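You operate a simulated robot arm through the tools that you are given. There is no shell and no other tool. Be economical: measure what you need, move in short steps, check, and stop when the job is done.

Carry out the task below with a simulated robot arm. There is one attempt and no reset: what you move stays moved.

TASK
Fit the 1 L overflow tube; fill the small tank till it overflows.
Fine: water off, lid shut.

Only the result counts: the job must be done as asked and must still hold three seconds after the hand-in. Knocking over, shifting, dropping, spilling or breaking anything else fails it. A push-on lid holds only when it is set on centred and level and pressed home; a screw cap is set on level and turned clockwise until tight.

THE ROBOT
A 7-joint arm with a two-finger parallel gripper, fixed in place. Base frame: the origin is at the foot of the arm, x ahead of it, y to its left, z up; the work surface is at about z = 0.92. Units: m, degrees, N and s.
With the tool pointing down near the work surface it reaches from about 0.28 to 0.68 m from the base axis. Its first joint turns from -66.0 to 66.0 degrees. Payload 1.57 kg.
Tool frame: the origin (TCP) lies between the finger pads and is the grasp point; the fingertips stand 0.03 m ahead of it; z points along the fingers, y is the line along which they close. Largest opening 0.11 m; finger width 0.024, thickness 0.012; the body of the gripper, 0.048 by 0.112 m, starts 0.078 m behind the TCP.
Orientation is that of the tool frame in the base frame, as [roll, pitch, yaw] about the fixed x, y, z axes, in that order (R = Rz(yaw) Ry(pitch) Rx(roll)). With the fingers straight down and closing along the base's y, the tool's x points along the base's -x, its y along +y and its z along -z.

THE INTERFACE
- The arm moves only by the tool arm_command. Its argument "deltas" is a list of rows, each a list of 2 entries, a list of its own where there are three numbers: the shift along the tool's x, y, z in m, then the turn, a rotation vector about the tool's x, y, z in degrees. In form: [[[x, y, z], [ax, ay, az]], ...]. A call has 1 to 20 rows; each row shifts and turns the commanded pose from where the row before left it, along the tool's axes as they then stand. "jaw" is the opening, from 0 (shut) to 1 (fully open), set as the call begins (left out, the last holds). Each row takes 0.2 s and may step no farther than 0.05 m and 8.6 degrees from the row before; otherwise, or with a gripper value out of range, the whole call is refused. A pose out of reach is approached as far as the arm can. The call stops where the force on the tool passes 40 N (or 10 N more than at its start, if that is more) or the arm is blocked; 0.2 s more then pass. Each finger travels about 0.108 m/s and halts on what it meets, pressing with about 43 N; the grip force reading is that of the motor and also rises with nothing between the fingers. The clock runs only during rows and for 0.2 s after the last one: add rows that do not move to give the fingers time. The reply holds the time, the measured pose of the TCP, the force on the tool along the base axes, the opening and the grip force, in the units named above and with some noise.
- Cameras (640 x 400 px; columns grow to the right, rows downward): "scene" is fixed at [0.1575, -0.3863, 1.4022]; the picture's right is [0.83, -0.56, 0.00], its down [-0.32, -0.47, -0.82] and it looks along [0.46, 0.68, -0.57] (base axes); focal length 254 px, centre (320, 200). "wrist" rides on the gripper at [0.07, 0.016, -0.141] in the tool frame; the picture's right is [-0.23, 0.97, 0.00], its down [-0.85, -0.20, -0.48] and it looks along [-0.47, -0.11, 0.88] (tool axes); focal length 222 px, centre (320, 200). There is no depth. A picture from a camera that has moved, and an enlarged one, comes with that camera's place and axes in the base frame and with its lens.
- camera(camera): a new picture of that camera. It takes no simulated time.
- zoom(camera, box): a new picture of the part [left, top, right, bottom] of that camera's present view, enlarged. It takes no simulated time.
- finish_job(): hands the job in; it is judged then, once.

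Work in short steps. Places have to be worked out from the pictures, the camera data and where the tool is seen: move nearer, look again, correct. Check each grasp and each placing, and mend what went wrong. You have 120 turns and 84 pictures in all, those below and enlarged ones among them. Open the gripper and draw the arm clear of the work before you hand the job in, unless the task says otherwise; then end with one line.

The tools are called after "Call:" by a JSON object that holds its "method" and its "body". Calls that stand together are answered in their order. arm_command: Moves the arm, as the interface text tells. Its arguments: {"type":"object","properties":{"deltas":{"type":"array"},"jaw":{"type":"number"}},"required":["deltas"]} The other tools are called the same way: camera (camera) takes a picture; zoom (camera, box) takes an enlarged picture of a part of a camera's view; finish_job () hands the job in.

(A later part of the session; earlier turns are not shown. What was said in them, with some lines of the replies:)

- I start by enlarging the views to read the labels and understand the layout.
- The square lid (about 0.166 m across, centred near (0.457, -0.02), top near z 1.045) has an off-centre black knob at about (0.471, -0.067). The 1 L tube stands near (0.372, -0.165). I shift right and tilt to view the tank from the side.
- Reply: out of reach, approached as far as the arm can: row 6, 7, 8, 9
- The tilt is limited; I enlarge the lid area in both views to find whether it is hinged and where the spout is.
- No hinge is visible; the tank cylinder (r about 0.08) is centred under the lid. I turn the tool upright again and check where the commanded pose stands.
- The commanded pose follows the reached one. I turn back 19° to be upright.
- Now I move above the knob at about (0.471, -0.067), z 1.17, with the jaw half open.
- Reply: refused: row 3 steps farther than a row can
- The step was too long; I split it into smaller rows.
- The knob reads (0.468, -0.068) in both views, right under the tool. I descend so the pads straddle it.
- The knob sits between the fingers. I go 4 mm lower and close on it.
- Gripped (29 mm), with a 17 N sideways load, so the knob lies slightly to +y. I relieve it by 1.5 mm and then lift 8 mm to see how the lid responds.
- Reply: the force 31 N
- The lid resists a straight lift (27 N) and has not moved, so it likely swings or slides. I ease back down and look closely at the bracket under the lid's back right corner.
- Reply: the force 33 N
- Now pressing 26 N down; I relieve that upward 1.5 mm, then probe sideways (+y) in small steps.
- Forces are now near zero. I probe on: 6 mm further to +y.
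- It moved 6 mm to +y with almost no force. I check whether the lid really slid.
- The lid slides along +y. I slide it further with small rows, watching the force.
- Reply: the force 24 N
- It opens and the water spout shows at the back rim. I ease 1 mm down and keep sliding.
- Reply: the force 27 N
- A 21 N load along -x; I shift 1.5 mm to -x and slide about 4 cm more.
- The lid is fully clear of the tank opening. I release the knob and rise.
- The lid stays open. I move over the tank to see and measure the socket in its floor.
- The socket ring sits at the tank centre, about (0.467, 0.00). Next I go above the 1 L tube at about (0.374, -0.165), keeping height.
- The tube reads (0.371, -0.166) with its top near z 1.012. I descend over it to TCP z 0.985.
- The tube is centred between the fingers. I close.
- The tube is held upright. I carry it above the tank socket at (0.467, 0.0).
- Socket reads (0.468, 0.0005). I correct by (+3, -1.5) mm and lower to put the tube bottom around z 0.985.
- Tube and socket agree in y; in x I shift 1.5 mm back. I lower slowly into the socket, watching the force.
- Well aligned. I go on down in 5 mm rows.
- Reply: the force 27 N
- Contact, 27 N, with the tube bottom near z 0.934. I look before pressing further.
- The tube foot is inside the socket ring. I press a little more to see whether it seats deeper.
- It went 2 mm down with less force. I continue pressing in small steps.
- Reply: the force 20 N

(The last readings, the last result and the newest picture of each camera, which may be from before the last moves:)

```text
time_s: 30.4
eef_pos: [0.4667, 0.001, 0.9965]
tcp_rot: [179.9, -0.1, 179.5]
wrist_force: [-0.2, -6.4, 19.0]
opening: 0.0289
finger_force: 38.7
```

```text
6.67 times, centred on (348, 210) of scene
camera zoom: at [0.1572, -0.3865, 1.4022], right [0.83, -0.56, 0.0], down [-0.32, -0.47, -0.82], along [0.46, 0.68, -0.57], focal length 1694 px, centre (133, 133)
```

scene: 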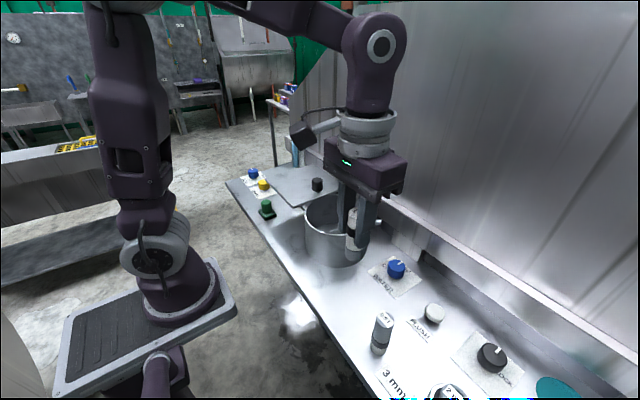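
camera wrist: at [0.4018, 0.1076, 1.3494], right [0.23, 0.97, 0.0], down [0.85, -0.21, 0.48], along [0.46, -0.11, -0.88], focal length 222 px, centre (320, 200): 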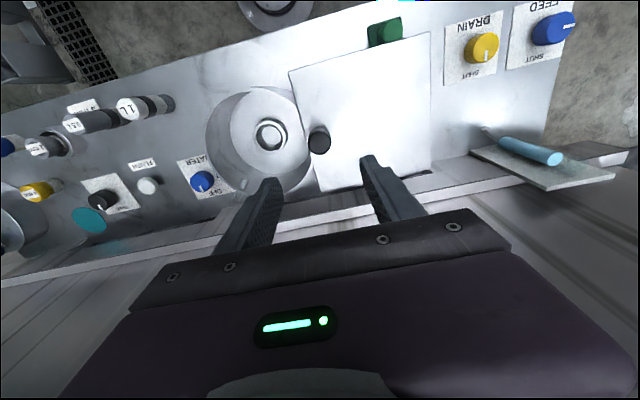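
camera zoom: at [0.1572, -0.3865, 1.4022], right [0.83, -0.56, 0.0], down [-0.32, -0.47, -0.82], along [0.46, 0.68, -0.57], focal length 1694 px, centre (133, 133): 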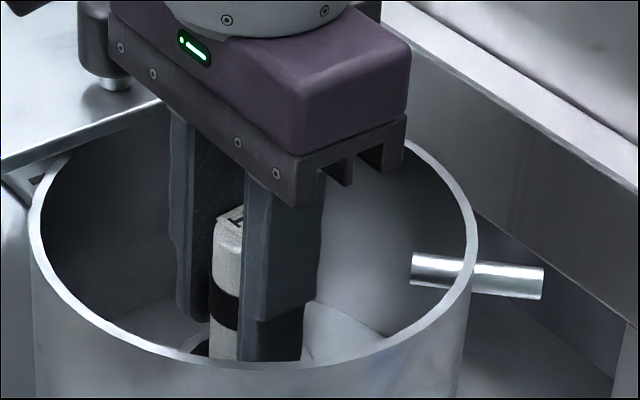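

The fingers slid down while the tube stayed, so it is bottomed. I relieve the sideways load, open and rise.

Call:
{"method": "arm_command", "body": {"deltas": [[[0, -0.001, -0.001], [0, 0, 0]], [[0, 0, 0], [0, 0, 0]]]}}

Call:
{"method": "arm_command", "body": {"deltas": [[[0, 0, 0], [0, 0, 0]], [[0, 0, 0], [0, 0, 0]], [[0, 0, -0.03], [0, 0, 0]], [[0, 0, -0.04], [0, 0, 0]], [[0, 0, -0.04], [0, 0, 0]], [[0, 0, -0.04], [0, 0, 0]], [[0, 0, -0.04], [0, 0, 0]], [[0, 0, 0], [0, 0, 0]]], "jaw": 0.5}}

Call:
{"method": "zoom", "body": {"camera": "wrist", "box": [220, 60, 420, 185]}}

Call:
{"method": "zoom", "body": {"camera": "scene", "box": [290, 170, 418, 260]}}

```text
time_s: 31.0
eef_pos: [0.4673, 0.001, 0.9984]
tcp_rot: [179.8, -0.2, 179.5]
wrist_force: [0.0, 0.5, -0.9]
opening: 0.0284
finger_force: 38.7
```

```text
time_s: 32.8
eef_pos: [0.4671, -0.0001, 1.1928]
tcp_rot: [179.8, -0.1, 179.6]
wrist_force: [-0.1, 0.1, 0.4]
opening: 0.055
finger_force: 0.1
```

```text
3.20 times, centred on (320, 122) of wrist
camera zoom: at [0.3979, 0.0173, 1.3337], right [0.23, 0.97, 0.0], down [0.85, -0.21, 0.48], along [0.46, -0.11, -0.88], focal length 711 px, centre (320, 448)
```

zoom: 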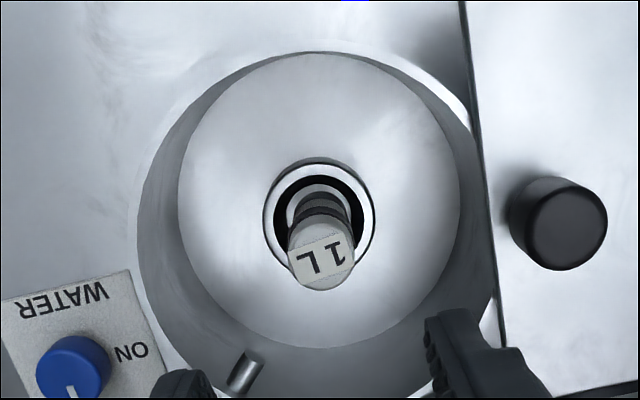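

```text
4.44 times, centred on (354, 215) of scene
camera zoom: at [0.1575, -0.3863, 1.4022], right [0.83, -0.56, 0.0], down [-0.32, -0.47, -0.82], along [0.46, 0.68, -0.57], focal length 1129 px, centre (169, 133)
```

zoom: 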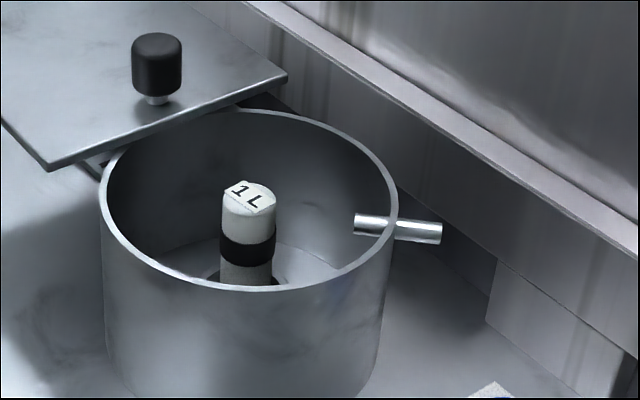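

The tube stands in the socket. To be sure it is home, I press on its top with closed fingers.

Call:
{"method": "arm_command", "body": {"deltas": [[[0, 0, 0], [0, 0, 0]], [[0, 0, 0], [0, 0, 0]], [[0, 0, 0.045], [0, 0, 0]], [[0, 0, 0.045], [0, 0, 0]], [[0, 0, 0.03], [0, 0, 0]], [[0, 0, 0.005], [0, 0, 0]], [[0, 0, 0.005], [0, 0, 0]], [[0, 0, 0], [0, 0, 0]]], "jaw": 0}}

```text
time_s: 34.6
eef_pos: [0.4678, 0.0006, 1.0591]
tcp_rot: [179.9, 0.0, 179.6]
wrist_force: [-0.8, -0.7, -0.3]
opening: 0.0002
finger_force: 21.2
```

Call:
{"method": "arm_command", "body": {"deltas": [[[0, 0, 0.003], [0, 0, 0]], [[0, 0, 0.003], [0, 0, 0]], [[0, 0, 0.003], [0, 0, 0]], [[0, 0, 0.003], [0, 0, 0]], [[0, 0, 0.003], [0, 0, 0]], [[0, 0, 0.003], [0, 0, 0]], [[0, 0, 0], [0, 0, 0]]]}}

```text
time_s: 35.6
eef_pos: [0.4693, -0.0005, 1.0504]
tcp_rot: [179.9, 0.3, 179.6]
wrist_force: [-3.2, -0.3, 17.1]
opening: 0.0001
finger_force: 21.2
stopped in row 5: the force on the tool passed its limit (the readings are from after the stop); the commanded pose is now the measured one
```

It bore over 40 N at top z 1.020 — seated. I rise and move over to the WATER knob for a look.

Call:
{"method": "arm_command", "body": {"deltas": [[[0, 0, -0.04], [0, 0, 0]], [[0, 0, -0.04], [0, 0, 0]], [[0, 0, -0.04], [0, 0, 0]], [[0, -0.045, 0], [0, 0, 0]], [[0, -0.045, 0], [0, 0, 0]], [[0, -0.045, 0], [0, 0, 0]], [[0, 0, 0], [0, 0, 0]]], "jaw": 0.65}}

Call:
{"method": "zoom", "body": {"camera": "wrist", "box": [220, 80, 420, 205]}}

Call:
{"method": "zoom", "body": {"camera": "scene", "box": [310, 170, 470, 310]}}

```text
time_s: 37.2
eef_pos: [0.4652, -0.1367, 1.1697]
tcp_rot: [180.0, 0.4, 179.6]
wrist_force: [0.3, 0.1, 0.5]
opening: 0.0715
finger_force: 0.0
```

```text
3.20 times, centred on (320, 142) of wrist
camera zoom: at [0.395, -0.1193, 1.3102], right [0.23, 0.97, 0.0], down [0.85, -0.21, 0.48], along [0.47, -0.11, -0.88], focal length 711 px, centre (320, 384)
```

zoom: 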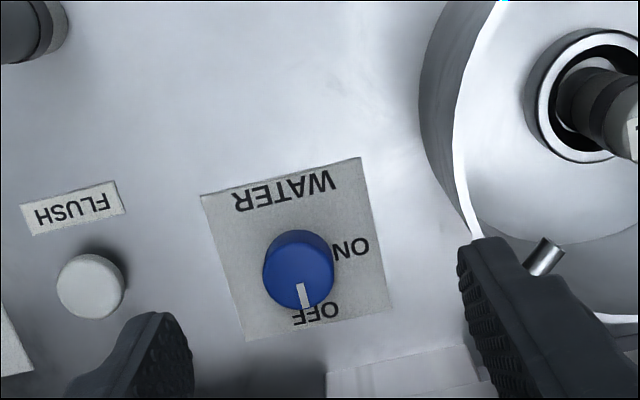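

```text
2.86 times, centred on (390, 240) of scene
camera zoom: at [0.1575, -0.3864, 1.4022], right [0.83, -0.56, 0.0], down [-0.32, -0.47, -0.82], along [0.46, 0.68, -0.57], focal length 726 px, centre (120, 86)
```

zoom: 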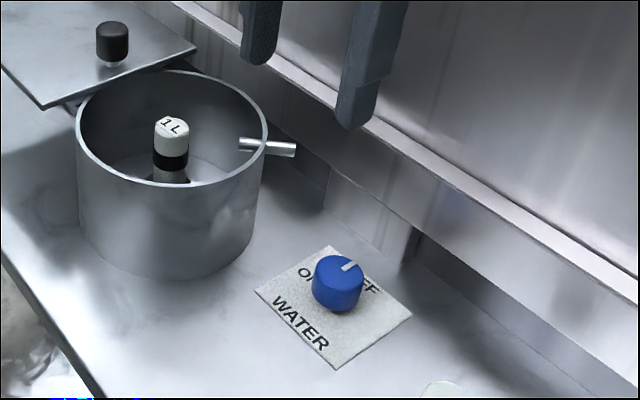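

The WATER knob is at about (0.518, -0.160), top near z 0.95; OFF faces +x and ON faces +y, so it turns counter-clockwise by about 90°. I go above it, pre-turn the tool 45° clockwise, and look.

Call:
{"method": "arm_command", "body": {"deltas": [[[-0.0265, -0.0115, 0.03], [0, 0, 0]], [[-0.0265, -0.0115, 0.03], [0, 0, 0]], [[0, 0, 0], [0, 0, 8]], [[0, 0, 0], [0, 0, 8]], [[0, 0, 0], [0, 0, 8]], [[0, 0, 0], [0, 0, 8]], [[0, 0, 0], [0, 0, 8]], [[0, 0, 0], [0, 0, 5]], [[0, 0, 0.03], [0, 0, 0]], [[0, 0, 0], [0, 0, 0]]], "jaw": 0.65}}

Call:
{"method": "zoom", "body": {"camera": "wrist", "box": [220, 80, 420, 205]}}

Call:
{"method": "zoom", "body": {"camera": "scene", "box": [330, 200, 470, 310]}}

```text
time_s: 39.4
eef_pos: [0.5189, -0.1606, 1.0787]
tcp_rot: [179.7, 0.2, 134.5]
wrist_force: [0.4, -0.4, 0.3]
opening: 0.0716
finger_force: 0.1
```

```text
3.20 times, centred on (320, 142) of wrist
camera zoom: at [0.4806, -0.0982, 1.2207], right [0.85, 0.52, 0.01], down [0.46, -0.75, 0.48], along [0.25, -0.41, -0.88], focal length 711 px, centre (320, 384)
```

zoom: 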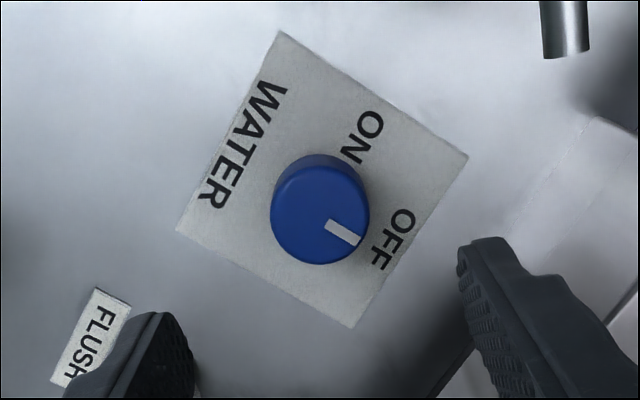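

```text
3.64 times, centred on (400, 255) of scene
camera zoom: at [0.1575, -0.3863, 1.4022], right [0.83, -0.56, 0.0], down [-0.32, -0.47, -0.82], along [0.46, 0.68, -0.57], focal length 924 px, centre (29, 0)
```

zoom: 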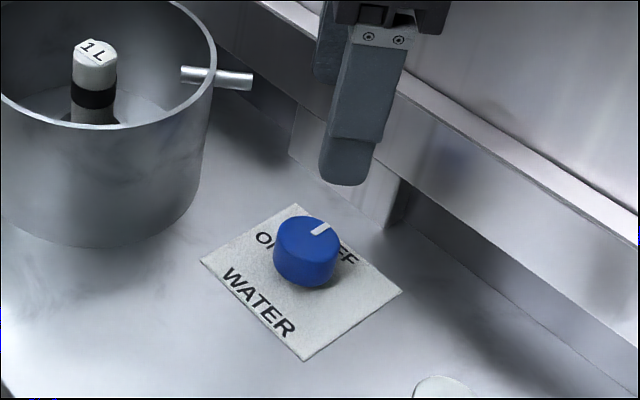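

Knob reads (0.519, -0.162), as expected. I descend to TCP z 0.957 and grip.

Call:
{"method": "arm_command", "body": {"deltas": [[[0.0005, -0.001, 0.045], [0, 0, 0]], [[0, 0, 0.04], [0, 0, 0]], [[0, 0, 0.025], [0, 0, 0]], [[0, 0, 0.011], [0, 0, 0]], [[0, 0, 0], [0, 0, 0]]]}}

Call:
{"method": "zoom", "body": {"camera": "scene", "box": [330, 200, 470, 310]}}

```text
time_s: 40.6
eef_pos: [0.5198, -0.1586, 0.958]
tcp_rot: [179.7, 0.2, 134.5]
wrist_force: [0.4, 0.5, 0.1]
opening: 0.0714
finger_force: 0.0
```

```text
3.64 times, centred on (400, 255) of scene
camera zoom: at [0.1575, -0.3863, 1.4022], right [0.83, -0.56, 0.0], down [-0.32, -0.47, -0.82], along [0.46, 0.68, -0.57], focal length 924 px, centre (29, 0)
```

zoom: 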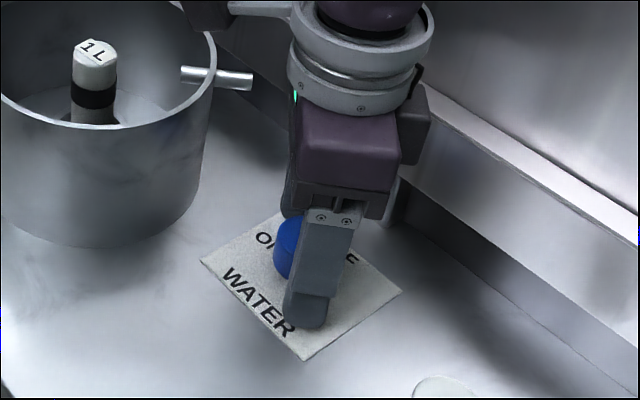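

I shift about 2.5 mm toward -y and close on the knob.

Call:
{"method": "arm_command", "body": {"deltas": [[[-0.001, -0.0025, 0], [0, 0, 0]], [[0, 0, 0], [0, 0, 0]]]}}

Call:
{"method": "arm_command", "body": {"deltas": [[[0, 0, 0], [0, 0, 0]], [[0, 0, 0], [0, 0, 0]], [[0, 0, 0], [0, 0, 0]]], "jaw": 0}}

```text
time_s: 41.2
eef_pos: [0.519, -0.1613, 0.9589]
tcp_rot: [179.7, 0.0, 134.6]
wrist_force: [0.1, -0.5, 0.0]
opening: 0.0715
finger_force: 0.2
```

```text
time_s: 42.0
eef_pos: [0.5198, -0.1601, 0.9589]
tcp_rot: [179.5, 0.2, 134.8]
wrist_force: [15.9, 11.3, -2.9]
opening: 0.0368
finger_force: 43.0
```

Gripped; a 19 N side load along tool +y, so I shift 3 mm that way.

Call:
{"method": "arm_command", "body": {"deltas": [[[0, 0.0015, 0], [0, 0, 0]], [[0, 0.0015, 0], [0, 0, 0]], [[0, 0, 0], [0, 0, 0]]]}}

```text
time_s: 42.8
eef_pos: [0.5198, -0.1595, 0.959]
tcp_rot: [179.8, 0.1, 134.7]
wrist_force: [2.7, 9.0, 10.6]
opening: 0.0366
finger_force: 42.6
```

Load is small now. I turn counter-clockwise (about tool z, negative) 40° first and check.

Call:
{"method": "arm_command", "body": {"deltas": [[[0, 0, 0], [0, 0, -8]], [[0, 0, 0], [0, 0, -8]], [[0, 0, 0], [0, 0, -8]], [[0, 0, 0], [0, 0, -8]], [[0, 0, 0], [0, 0, -8]], [[0, 0, 0], [0, 0, 0]]]}}

Call:
{"method": "camera", "body": {"camera": "scene"}}

```text
time_s: 44.2
eef_pos: [0.5189, -0.1593, 0.9585]
tcp_rot: [179.9, 0.2, 174.7]
wrist_force: [-6.6, -2.6, 13.5]
opening: 0.0364
finger_force: 43.3
```

```text
33 pictures are left
```

scene: 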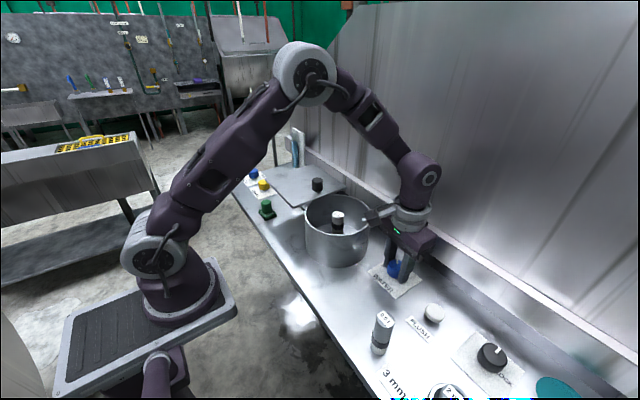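

I complete the quarter turn (50° more) and look for water.

Call:
{"method": "arm_command", "body": {"deltas": [[[0, 0, 0], [0, 0, -8]], [[0, 0, 0], [0, 0, -8]], [[0, 0, 0], [0, 0, -8]], [[0, 0, 0], [0, 0, -8]], [[0, 0, 0], [0, 0, -8]], [[0, 0, 0], [0, 0, -8]], [[0, 0, 0], [0, 0, -2]], [[0, 0, 0], [0, 0, 0]]]}}

Call:
{"method": "zoom", "body": {"camera": "scene", "box": [290, 170, 450, 310]}}

```text
time_s: 46.0
eef_pos: [0.52, -0.1614, 0.9584]
tcp_rot: [-179.9, 0.2, -135.3]
wrist_force: [0.5, -28.2, -20.4]
opening: 0.0366
finger_force: 43.0
```

```text
2.86 times, centred on (370, 240) of scene
camera zoom: at [0.1578, -0.3872, 1.4019], right [0.83, -0.56, 0.0], down [-0.32, -0.47, -0.82], along [0.46, 0.68, -0.57], focal length 726 px, centre (177, 86)
```

zoom: 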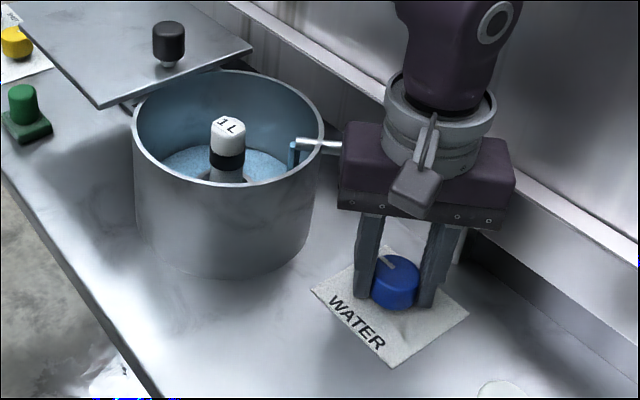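

Water is running. I relieve the side load a little, keep holding, and wait about 2 s.

Call:
{"method": "arm_command", "body": {"deltas": [[[0.0015, -0.0015, 0.0005], [0, 0, 0]], [[0, 0, 0], [0, 0, 0]], [[0, 0, 0], [0, 0, 0]], [[0, 0, 0], [0, 0, 0]], [[0, 0, 0], [0, 0, 0]], [[0, 0, 0], [0, 0, 0]], [[0, 0, 0], [0, 0, 0]], [[0, 0, 0], [0, 0, 0]], [[0, 0, 0], [0, 0, 0]], [[0, 0, 0], [0, 0, 0]]]}}

Call:
{"method": "zoom", "body": {"camera": "scene", "box": [290, 170, 418, 270]}}

```text
time_s: 48.2
eef_pos: [0.5201, -0.1603, 0.96]
tcp_rot: [-179.9, 0.3, -135.3]
wrist_force: [-11.1, 9.8, 6.0]
opening: 0.0363
finger_force: 43.4
```

```text
4.00 times, centred on (354, 220) of scene
camera zoom: at [0.1571, -0.3861, 1.4024], right [0.83, -0.56, 0.0], down [-0.32, -0.47, -0.82], along [0.46, 0.68, -0.57], focal length 1016 px, centre (184, 120)
```

zoom: 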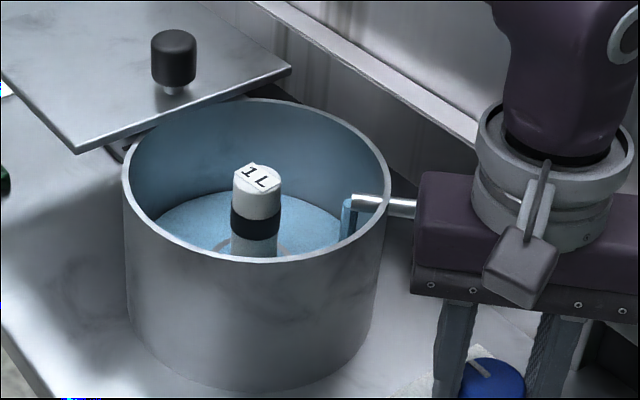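

The level is rising about 5 mm/s. I wait 4 s more.

Call:
{"method": "arm_command", "body": {"deltas": [[[0, 0, 0], [0, 0, 0]], [[0, 0, 0], [0, 0, 0]], [[0, 0, 0], [0, 0, 0]], [[0, 0, 0], [0, 0, 0]], [[0, 0, 0], [0, 0, 0]], [[0, 0, 0], [0, 0, 0]], [[0, 0, 0], [0, 0, 0]], [[0, 0, 0], [0, 0, 0]], [[0, 0, 0], [0, 0, 0]], [[0, 0, 0], [0, 0, 0]], [[0, 0, 0], [0, 0, 0]], [[0, 0, 0], [0, 0, 0]], [[0, 0, 0], [0, 0, 0]], [[0, 0, 0], [0, 0, 0]], [[0, 0, 0], [0, 0, 0]], [[0, 0, 0], [0, 0, 0]], [[0, 0, 0], [0, 0, 0]], [[0, 0, 0], [0, 0, 0]]]}}

Call:
{"method": "zoom", "body": {"camera": "scene", "box": [290, 170, 418, 270]}}

```text
time_s: 52.0
eef_pos: [0.5191, -0.1596, 0.9575]
tcp_rot: [180.0, 0.2, -135.4]
wrist_force: [-9.2, 25.4, 4.0]
opening: 0.0364
finger_force: 42.9
```

```text
4.00 times, centred on (354, 220) of scene
camera zoom: at [0.1572, -0.3857, 1.4025], right [0.83, -0.56, 0.0], down [-0.32, -0.47, -0.82], along [0.46, 0.68, -0.57], focal length 1016 px, centre (184, 120)
```

zoom: 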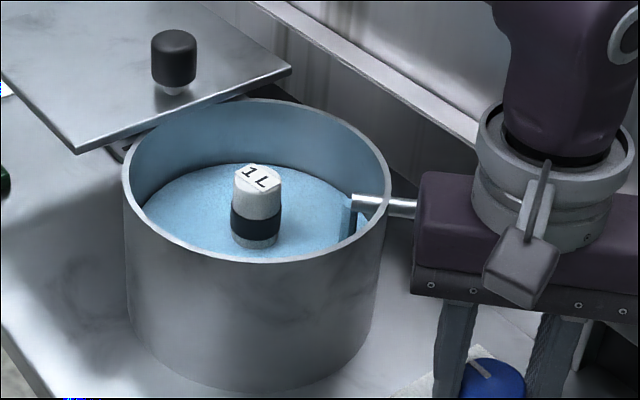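

Level is near the black band. I wait 2 s more.

Call:
{"method": "arm_command", "body": {"deltas": [[[0, 0, 0], [0, 0, 0]], [[0, 0, 0], [0, 0, 0]], [[0, 0, 0], [0, 0, 0]], [[0, 0, 0], [0, 0, 0]], [[0, 0, 0], [0, 0, 0]], [[0, 0, 0], [0, 0, 0]], [[0, 0, 0], [0, 0, 0]], [[0, 0, 0], [0, 0, 0]], [[0, 0, 0], [0, 0, 0]], [[0, 0, 0], [0, 0, 0]]]}}

Call:
{"method": "zoom", "body": {"camera": "scene", "box": [290, 170, 418, 270]}}

```text
time_s: 54.2
eef_pos: [0.5205, -0.1603, 0.9578]
tcp_rot: [-179.8, 0.4, -135.4]
wrist_force: [-9.9, 26.7, 3.0]
opening: 0.0366
finger_force: 43.0
```

```text
4.00 times, centred on (354, 220) of scene
camera zoom: at [0.1572, -0.3856, 1.4025], right [0.83, -0.56, 0.0], down [-0.32, -0.47, -0.82], along [0.46, 0.68, -0.57], focal length 1016 px, centre (184, 120)
```

zoom: 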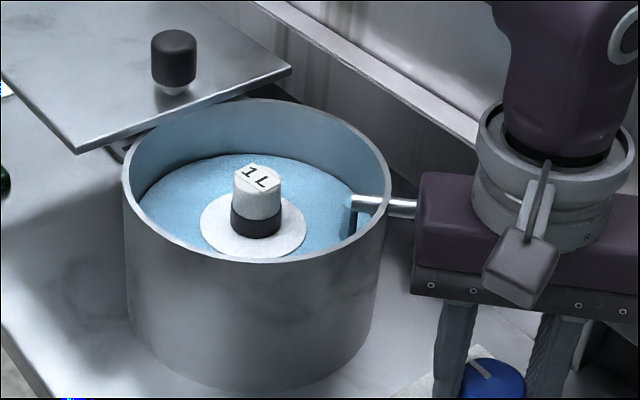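

A white ring now appears around the band: it seems to be overflowing. I wait 1 s more to confirm the level holds.

Call:
{"method": "arm_command", "body": {"deltas": [[[0, 0, 0], [0, 0, 0]], [[0, 0, 0], [0, 0, 0]], [[0, 0, 0], [0, 0, 0]], [[0, 0, 0], [0, 0, 0]], [[0, 0, 0], [0, 0, 0]]]}}

Call:
{"method": "zoom", "body": {"camera": "scene", "box": [290, 170, 418, 270]}}

```text
time_s: 55.4
eef_pos: [0.5197, -0.1601, 0.9584]
tcp_rot: [-180.0, 0.3, -135.4]
wrist_force: [-9.5, 26.8, 2.6]
opening: 0.0365
finger_force: 43.0
```

```text
4.00 times, centred on (354, 220) of scene
camera zoom: at [0.1572, -0.3856, 1.4025], right [0.83, -0.56, 0.0], down [-0.32, -0.47, -0.82], along [0.46, 0.68, -0.57], focal length 1016 px, centre (184, 120)
```

zoom: 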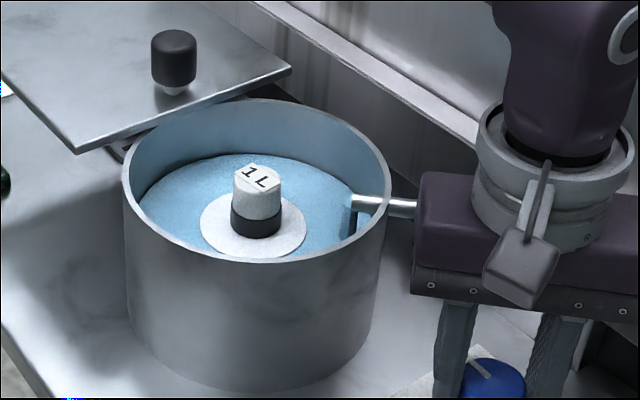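

The level holds: it overflows into the tube. Now I turn the knob back 90° clockwise to OFF.

Call:
{"method": "arm_command", "body": {"deltas": [[[-0.0014, 0.0014, 0], [0, 0, 0]], [[0, 0, 0], [0, 0, 8]], [[0, 0, 0], [0, 0, 8]], [[0, 0, 0], [0, 0, 8]], [[0, 0, 0], [0, 0, 8]], [[0, 0, 0], [0, 0, 8]], [[0, 0, 0], [0, 0, 8]], [[0, 0, 0], [0, 0, 8]], [[0, 0, 0], [0, 0, 8]], [[0, 0, 0], [0, 0, 8]], [[0, 0, 0], [0, 0, 8]], [[0, 0, 0], [0, 0, 8]], [[0, 0, 0], [0, 0, 2]], [[0, 0, 0], [0, 0, 0]]]}}

Call:
{"method": "zoom", "body": {"camera": "scene", "box": [290, 170, 450, 310]}}

```text
time_s: 58.4
eef_pos: [0.5199, -0.16, 0.9567]
tcp_rot: [179.7, 0.2, 134.5]
wrist_force: [-8.4, -5.6, 32.5]
opening: 0.0366
finger_force: 43.1
```

```text
2.86 times, centred on (370, 240) of scene
camera zoom: at [0.1568, -0.3863, 1.4023], right [0.83, -0.56, 0.0], down [-0.32, -0.47, -0.82], along [0.46, 0.68, -0.57], focal length 726 px, centre (177, 86)
```

zoom: 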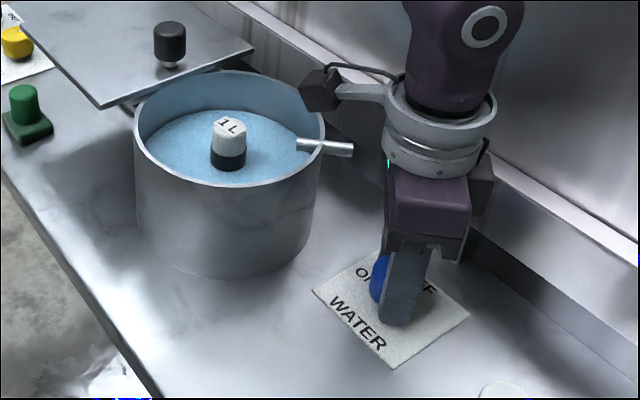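

Water has stopped and the overflow ring is gone. I release the knob, rise and check the pointer.

Call:
{"method": "arm_command", "body": {"deltas": [[[0, 0, -0.001], [0, 0, 0]], [[0, 0, 0], [0, 0, 0]], [[0, 0, 0], [0, 0, 0]], [[0, 0, -0.03], [0, 0, 0]], [[0, 0, -0.045], [0, 0, 0]], [[0, 0, -0.045], [0, 0, 0]], [[0, 0, -0.045], [0, 0, 0]], [[0, 0, 0], [0, 0, -8]], [[0, 0, 0], [0, 0, -8]], [[0, 0, 0], [0, 0, -8]], [[0, 0, 0], [0, 0, -8]], [[0, 0, 0], [0, 0, -8]], [[0, 0, 0], [0, 0, -5]], [[0, 0, 0], [0, 0, 0]]], "jaw": 0.65}}

Call:
{"method": "zoom", "body": {"camera": "scene", "box": [290, 170, 450, 310]}}

```text
time_s: 61.4
eef_pos: [0.5194, -0.1609, 1.1233]
tcp_rot: [179.9, 0.2, 179.7]
wrist_force: [-0.4, 0.0, 0.2]
opening: 0.0715
finger_force: 0.1
```

```text
2.86 times, centred on (370, 240) of scene
camera zoom: at [0.1575, -0.3863, 1.4022], right [0.83, -0.56, 0.0], down [-0.32, -0.47, -0.82], along [0.46, 0.68, -0.57], focal length 726 px, centre (177, 86)
```

zoom: 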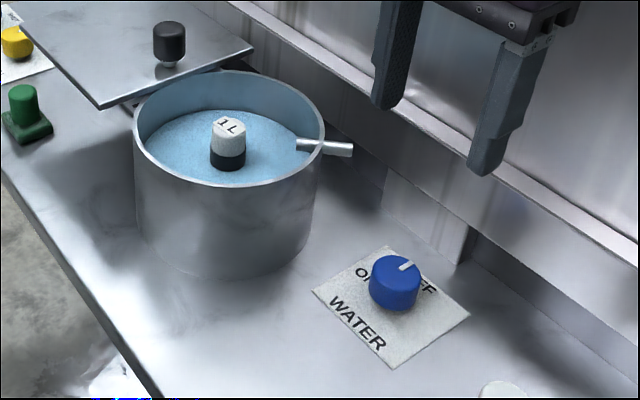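

WATER points to OFF. Now I go back above the lid knob at about (0.471, 0.092).

Call:
{"method": "arm_command", "body": {"deltas": [[[0, 0, -0.04], [0, 0, 0]], [[0.016, 0.045, 0], [0, 0, 0]], [[0.016, 0.045, 0], [0, 0, 0]], [[0.0165, 0.045, 0], [0, 0, 0]], [[0, 0.045, 0], [0, 0, 0]], [[0, 0.045, 0], [0, 0, 0]], [[0, 0.028, 0], [0, 0, 0]], [[0, 0, 0], [0, 0, 0]]]}}

Call:
{"method": "zoom", "body": {"camera": "wrist", "box": [190, 60, 450, 220]}}

```text
time_s: 63.2
eef_pos: [0.4716, 0.0975, 1.1625]
tcp_rot: [179.9, 0.3, 179.6]
wrist_force: [0.7, -0.1, -0.4]
opening: 0.0717
finger_force: 0.0
```

```text
2.46 times, centred on (320, 140) of wrist
camera zoom: at [0.4013, 0.1129, 1.3042], right [0.23, 0.97, 0.0], down [0.85, -0.21, 0.48], along [0.47, -0.11, -0.88], focal length 547 px, centre (320, 348)
```

zoom: 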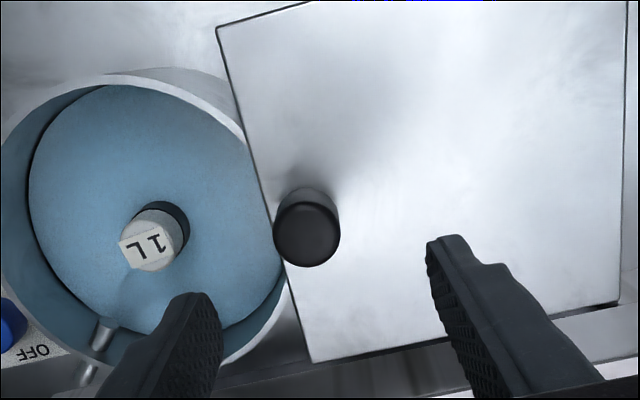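

Knob at about (0.469, 0.092). I correct, descend to z 1.086 and grip.

Call:
{"method": "arm_command", "body": {"deltas": [[[0.0015, -0.005, 0.03], [0, 0, 0]], [[0, 0, 0.03], [0, 0, 0]], [[0, 0, 0.0165], [0, 0, 0]], [[0, 0, 0], [0, 0, 0]]]}}

Call:
{"method": "arm_command", "body": {"deltas": [[[0, 0, 0], [0, 0, 0]], [[0, 0, 0], [0, 0, 0]], [[0, 0, 0], [0, 0, 0]]], "jaw": 0}}

```text
time_s: 64.2
eef_pos: [0.4737, 0.0889, 1.0886]
tcp_rot: [179.8, 0.3, 179.6]
wrist_force: [0.4, 0.0, 0.9]
opening: 0.0714
finger_force: 0.0
```

```text
time_s: 65.0
eef_pos: [0.4726, 0.0877, 1.0875]
tcp_rot: [179.9, 0.3, 179.6]
wrist_force: [0.1, -0.3, -3.9]
opening: 0.0295
finger_force: 39.3
```

Gripped with no side load. I slide the lid back toward -y in 1 cm rows.

Call:
{"method": "arm_command", "body": {"deltas": [[[0, -0.01, 0], [0, 0, 0]], [[0, -0.01, 0], [0, 0, 0]], [[0, -0.01, 0], [0, 0, 0]], [[0, -0.01, 0], [0, 0, 0]], [[0, -0.01, 0], [0, 0, 0]], [[0, -0.01, 0], [0, 0, 0]], [[0, -0.01, 0], [0, 0, 0]], [[0, 0, 0], [0, 0, 0]]]}}

```text
time_s: 66.8
eef_pos: [0.4718, 0.018, 1.0879]
tcp_rot: [179.8, 0.5, 179.6]
wrist_force: [25.7, 0.2, 9.6]
opening: 0.0293
finger_force: 38.8
```

I relieve the +x load (1.5 mm toward +x) and slide on.

Call:
{"method": "arm_command", "body": {"deltas": [[[-0.0015, 0, 0], [0, -0.3, 0]], [[0, -0.01, 0], [0, 0, 0]], [[0, -0.01, 0], [0, 0, 0]], [[0, -0.01, 0], [0, 0, 0]], [[0, -0.01, 0], [0, 0, 0]], [[0, -0.01, 0], [0, 0, 0]], [[0, -0.01, 0], [0, 0, 0]], [[0, 0, 0], [0, 0, 0]]]}}

```text
time_s: 68.6
eef_pos: [0.472, -0.0412, 1.0884]
tcp_rot: [179.9, 0.4, 179.5]
wrist_force: [13.3, 1.3, -1.8]
opening: 0.0294
finger_force: 39.2
```

About 2.7 cm remain; I go on in 4 mm rows until the stop is felt.

Call:
{"method": "arm_command", "body": {"deltas": [[[-0.0005, -0.004, 0], [0, 0, 0]], [[0, -0.004, 0], [0, 0, 0]], [[0, -0.004, 0], [0, 0, 0]], [[0, -0.004, 0], [0, 0, 0]], [[0, -0.004, 0], [0, 0, 0]], [[0, -0.003, 0], [0, 0, 0]], [[0, 0, 0], [0, 0, 0]]]}}

Call:
{"method": "zoom", "body": {"camera": "scene", "box": [280, 120, 440, 270]}}

```text
time_s: 70.2
eef_pos: [0.4716, -0.0653, 1.0864]
tcp_rot: [179.9, 0.7, 179.6]
wrist_force: [2.7, -1.5, 23.3]
opening: 0.0294
finger_force: 39.2
```

```text
2.67 times, centred on (360, 195) of scene
camera zoom: at [0.1573, -0.3863, 1.4023], right [0.83, -0.56, 0.0], down [-0.32, -0.47, -0.82], along [0.46, 0.68, -0.57], focal length 678 px, centre (213, 213)
```

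zoom: 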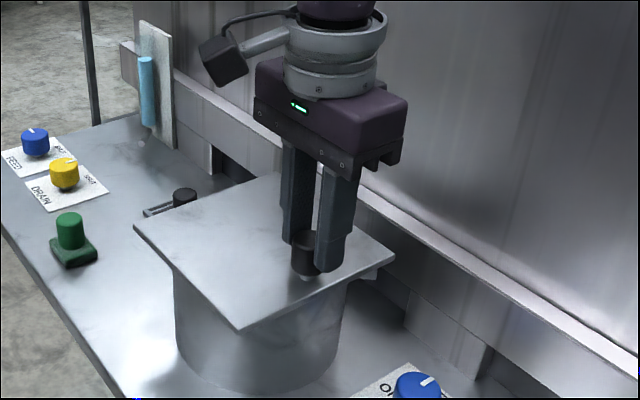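

Nearly the original place, 2–3 mm short. I push on in 1.5 mm rows to the stop.

Call:
{"method": "arm_command", "body": {"deltas": [[[0, -0.0015, -0.0007], [0, 0, 0]], [[0, -0.0015, 0], [0, 0, 0]], [[0, -0.0015, 0], [0, 0, 0]], [[0, -0.0015, 0], [0, 0, 0]], [[0, 0, 0], [0, 0, 0]]]}}

Call:
{"method": "zoom", "body": {"camera": "scene", "box": [280, 120, 440, 270]}}

```text
time_s: 71.4
eef_pos: [0.4722, -0.0669, 1.0876]
tcp_rot: [179.7, 0.5, 179.7]
wrist_force: [-0.8, 37.8, 11.4]
opening: 0.0294
finger_force: 39.6
```

```text
2.67 times, centred on (360, 195) of scene
camera zoom: at [0.1573, -0.3851, 1.4026], right [0.83, -0.56, 0.0], down [-0.32, -0.47, -0.82], along [0.46, 0.68, -0.57], focal length 678 px, centre (213, 213)
```

zoom: 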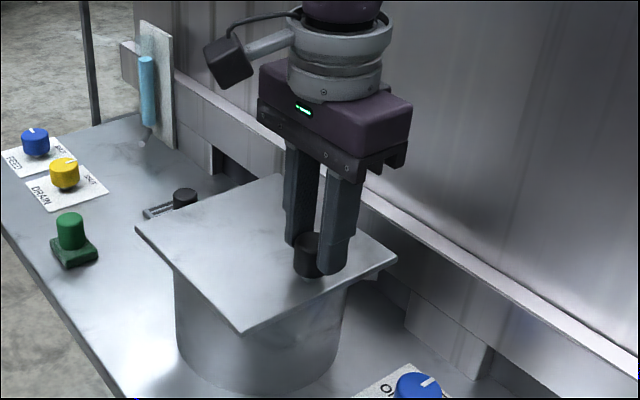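

The stop is reached (38 N). I ease the load by 3 mm without pulling the lid back, open and rise.

Call:
{"method": "arm_command", "body": {"deltas": [[[0, 0.0015, 0], [0, 0, 0]], [[0, 0.001, 0], [0, 0, 0]], [[0, 0, 0], [0, 0, 0]]]}}

Call:
{"method": "arm_command", "body": {"deltas": [[[0, 0, 0], [0, 0, 0]], [[0, 0, 0], [0, 0, 0]], [[0, 0, -0.03], [0, 0, 0]], [[0, 0, -0.045], [0, 0, 0]], [[0, 0, -0.045], [0, 0, 0]], [[0, 0, 0], [0, 0, 0]]], "jaw": 0.65}}

Call:
{"method": "zoom", "body": {"camera": "scene", "box": [280, 170, 440, 270]}}

Call:
{"method": "camera", "body": {"camera": "scene"}}

```text
time_s: 72.2
eef_pos: [0.4726, -0.0661, 1.0865]
tcp_rot: [179.8, 0.7, 179.6]
wrist_force: [1.2, 28.6, 2.9]
opening: 0.0295
finger_force: 38.8
```

```text
time_s: 73.6
eef_pos: [0.4694, -0.0686, 1.2085]
tcp_rot: [179.9, 0.6, 179.6]
wrist_force: [0.0, -0.3, 0.2]
opening: 0.0716
finger_force: 0.0
```

```text
4.00 times, centred on (360, 220) of scene
camera zoom: at [0.1575, -0.3863, 1.4022], right [0.83, -0.56, 0.0], down [-0.32, -0.47, -0.82], along [0.46, 0.68, -0.57], focal length 1016 px, centre (160, 120)
```

zoom: 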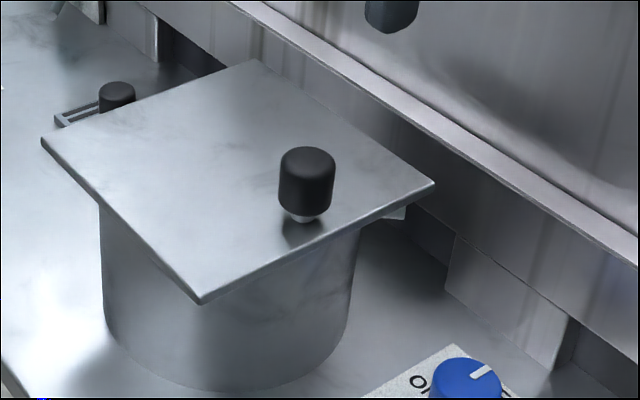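

```text
21 pictures are left
```

scene: 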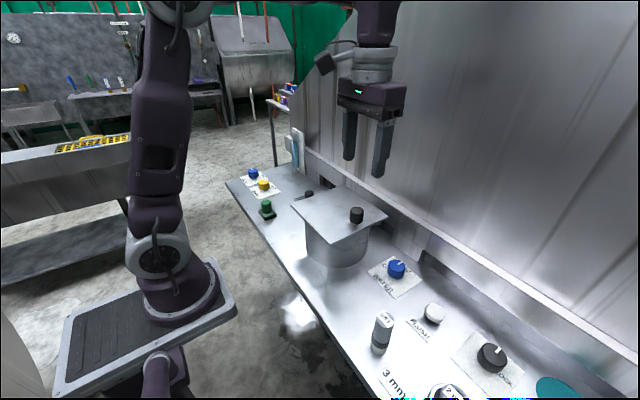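

The lid lies exactly as at the start, the water is off, the tube is fitted and the arm is clear with the gripper open. I hand in.

Call:
{"method": "finish_job", "body": {}}

```text
The job is handed in.
```

The 1 L overflow tube is fitted and the small tank was filled until it overflowed into the tube. The water is off and the lid is slid shut to its stop.
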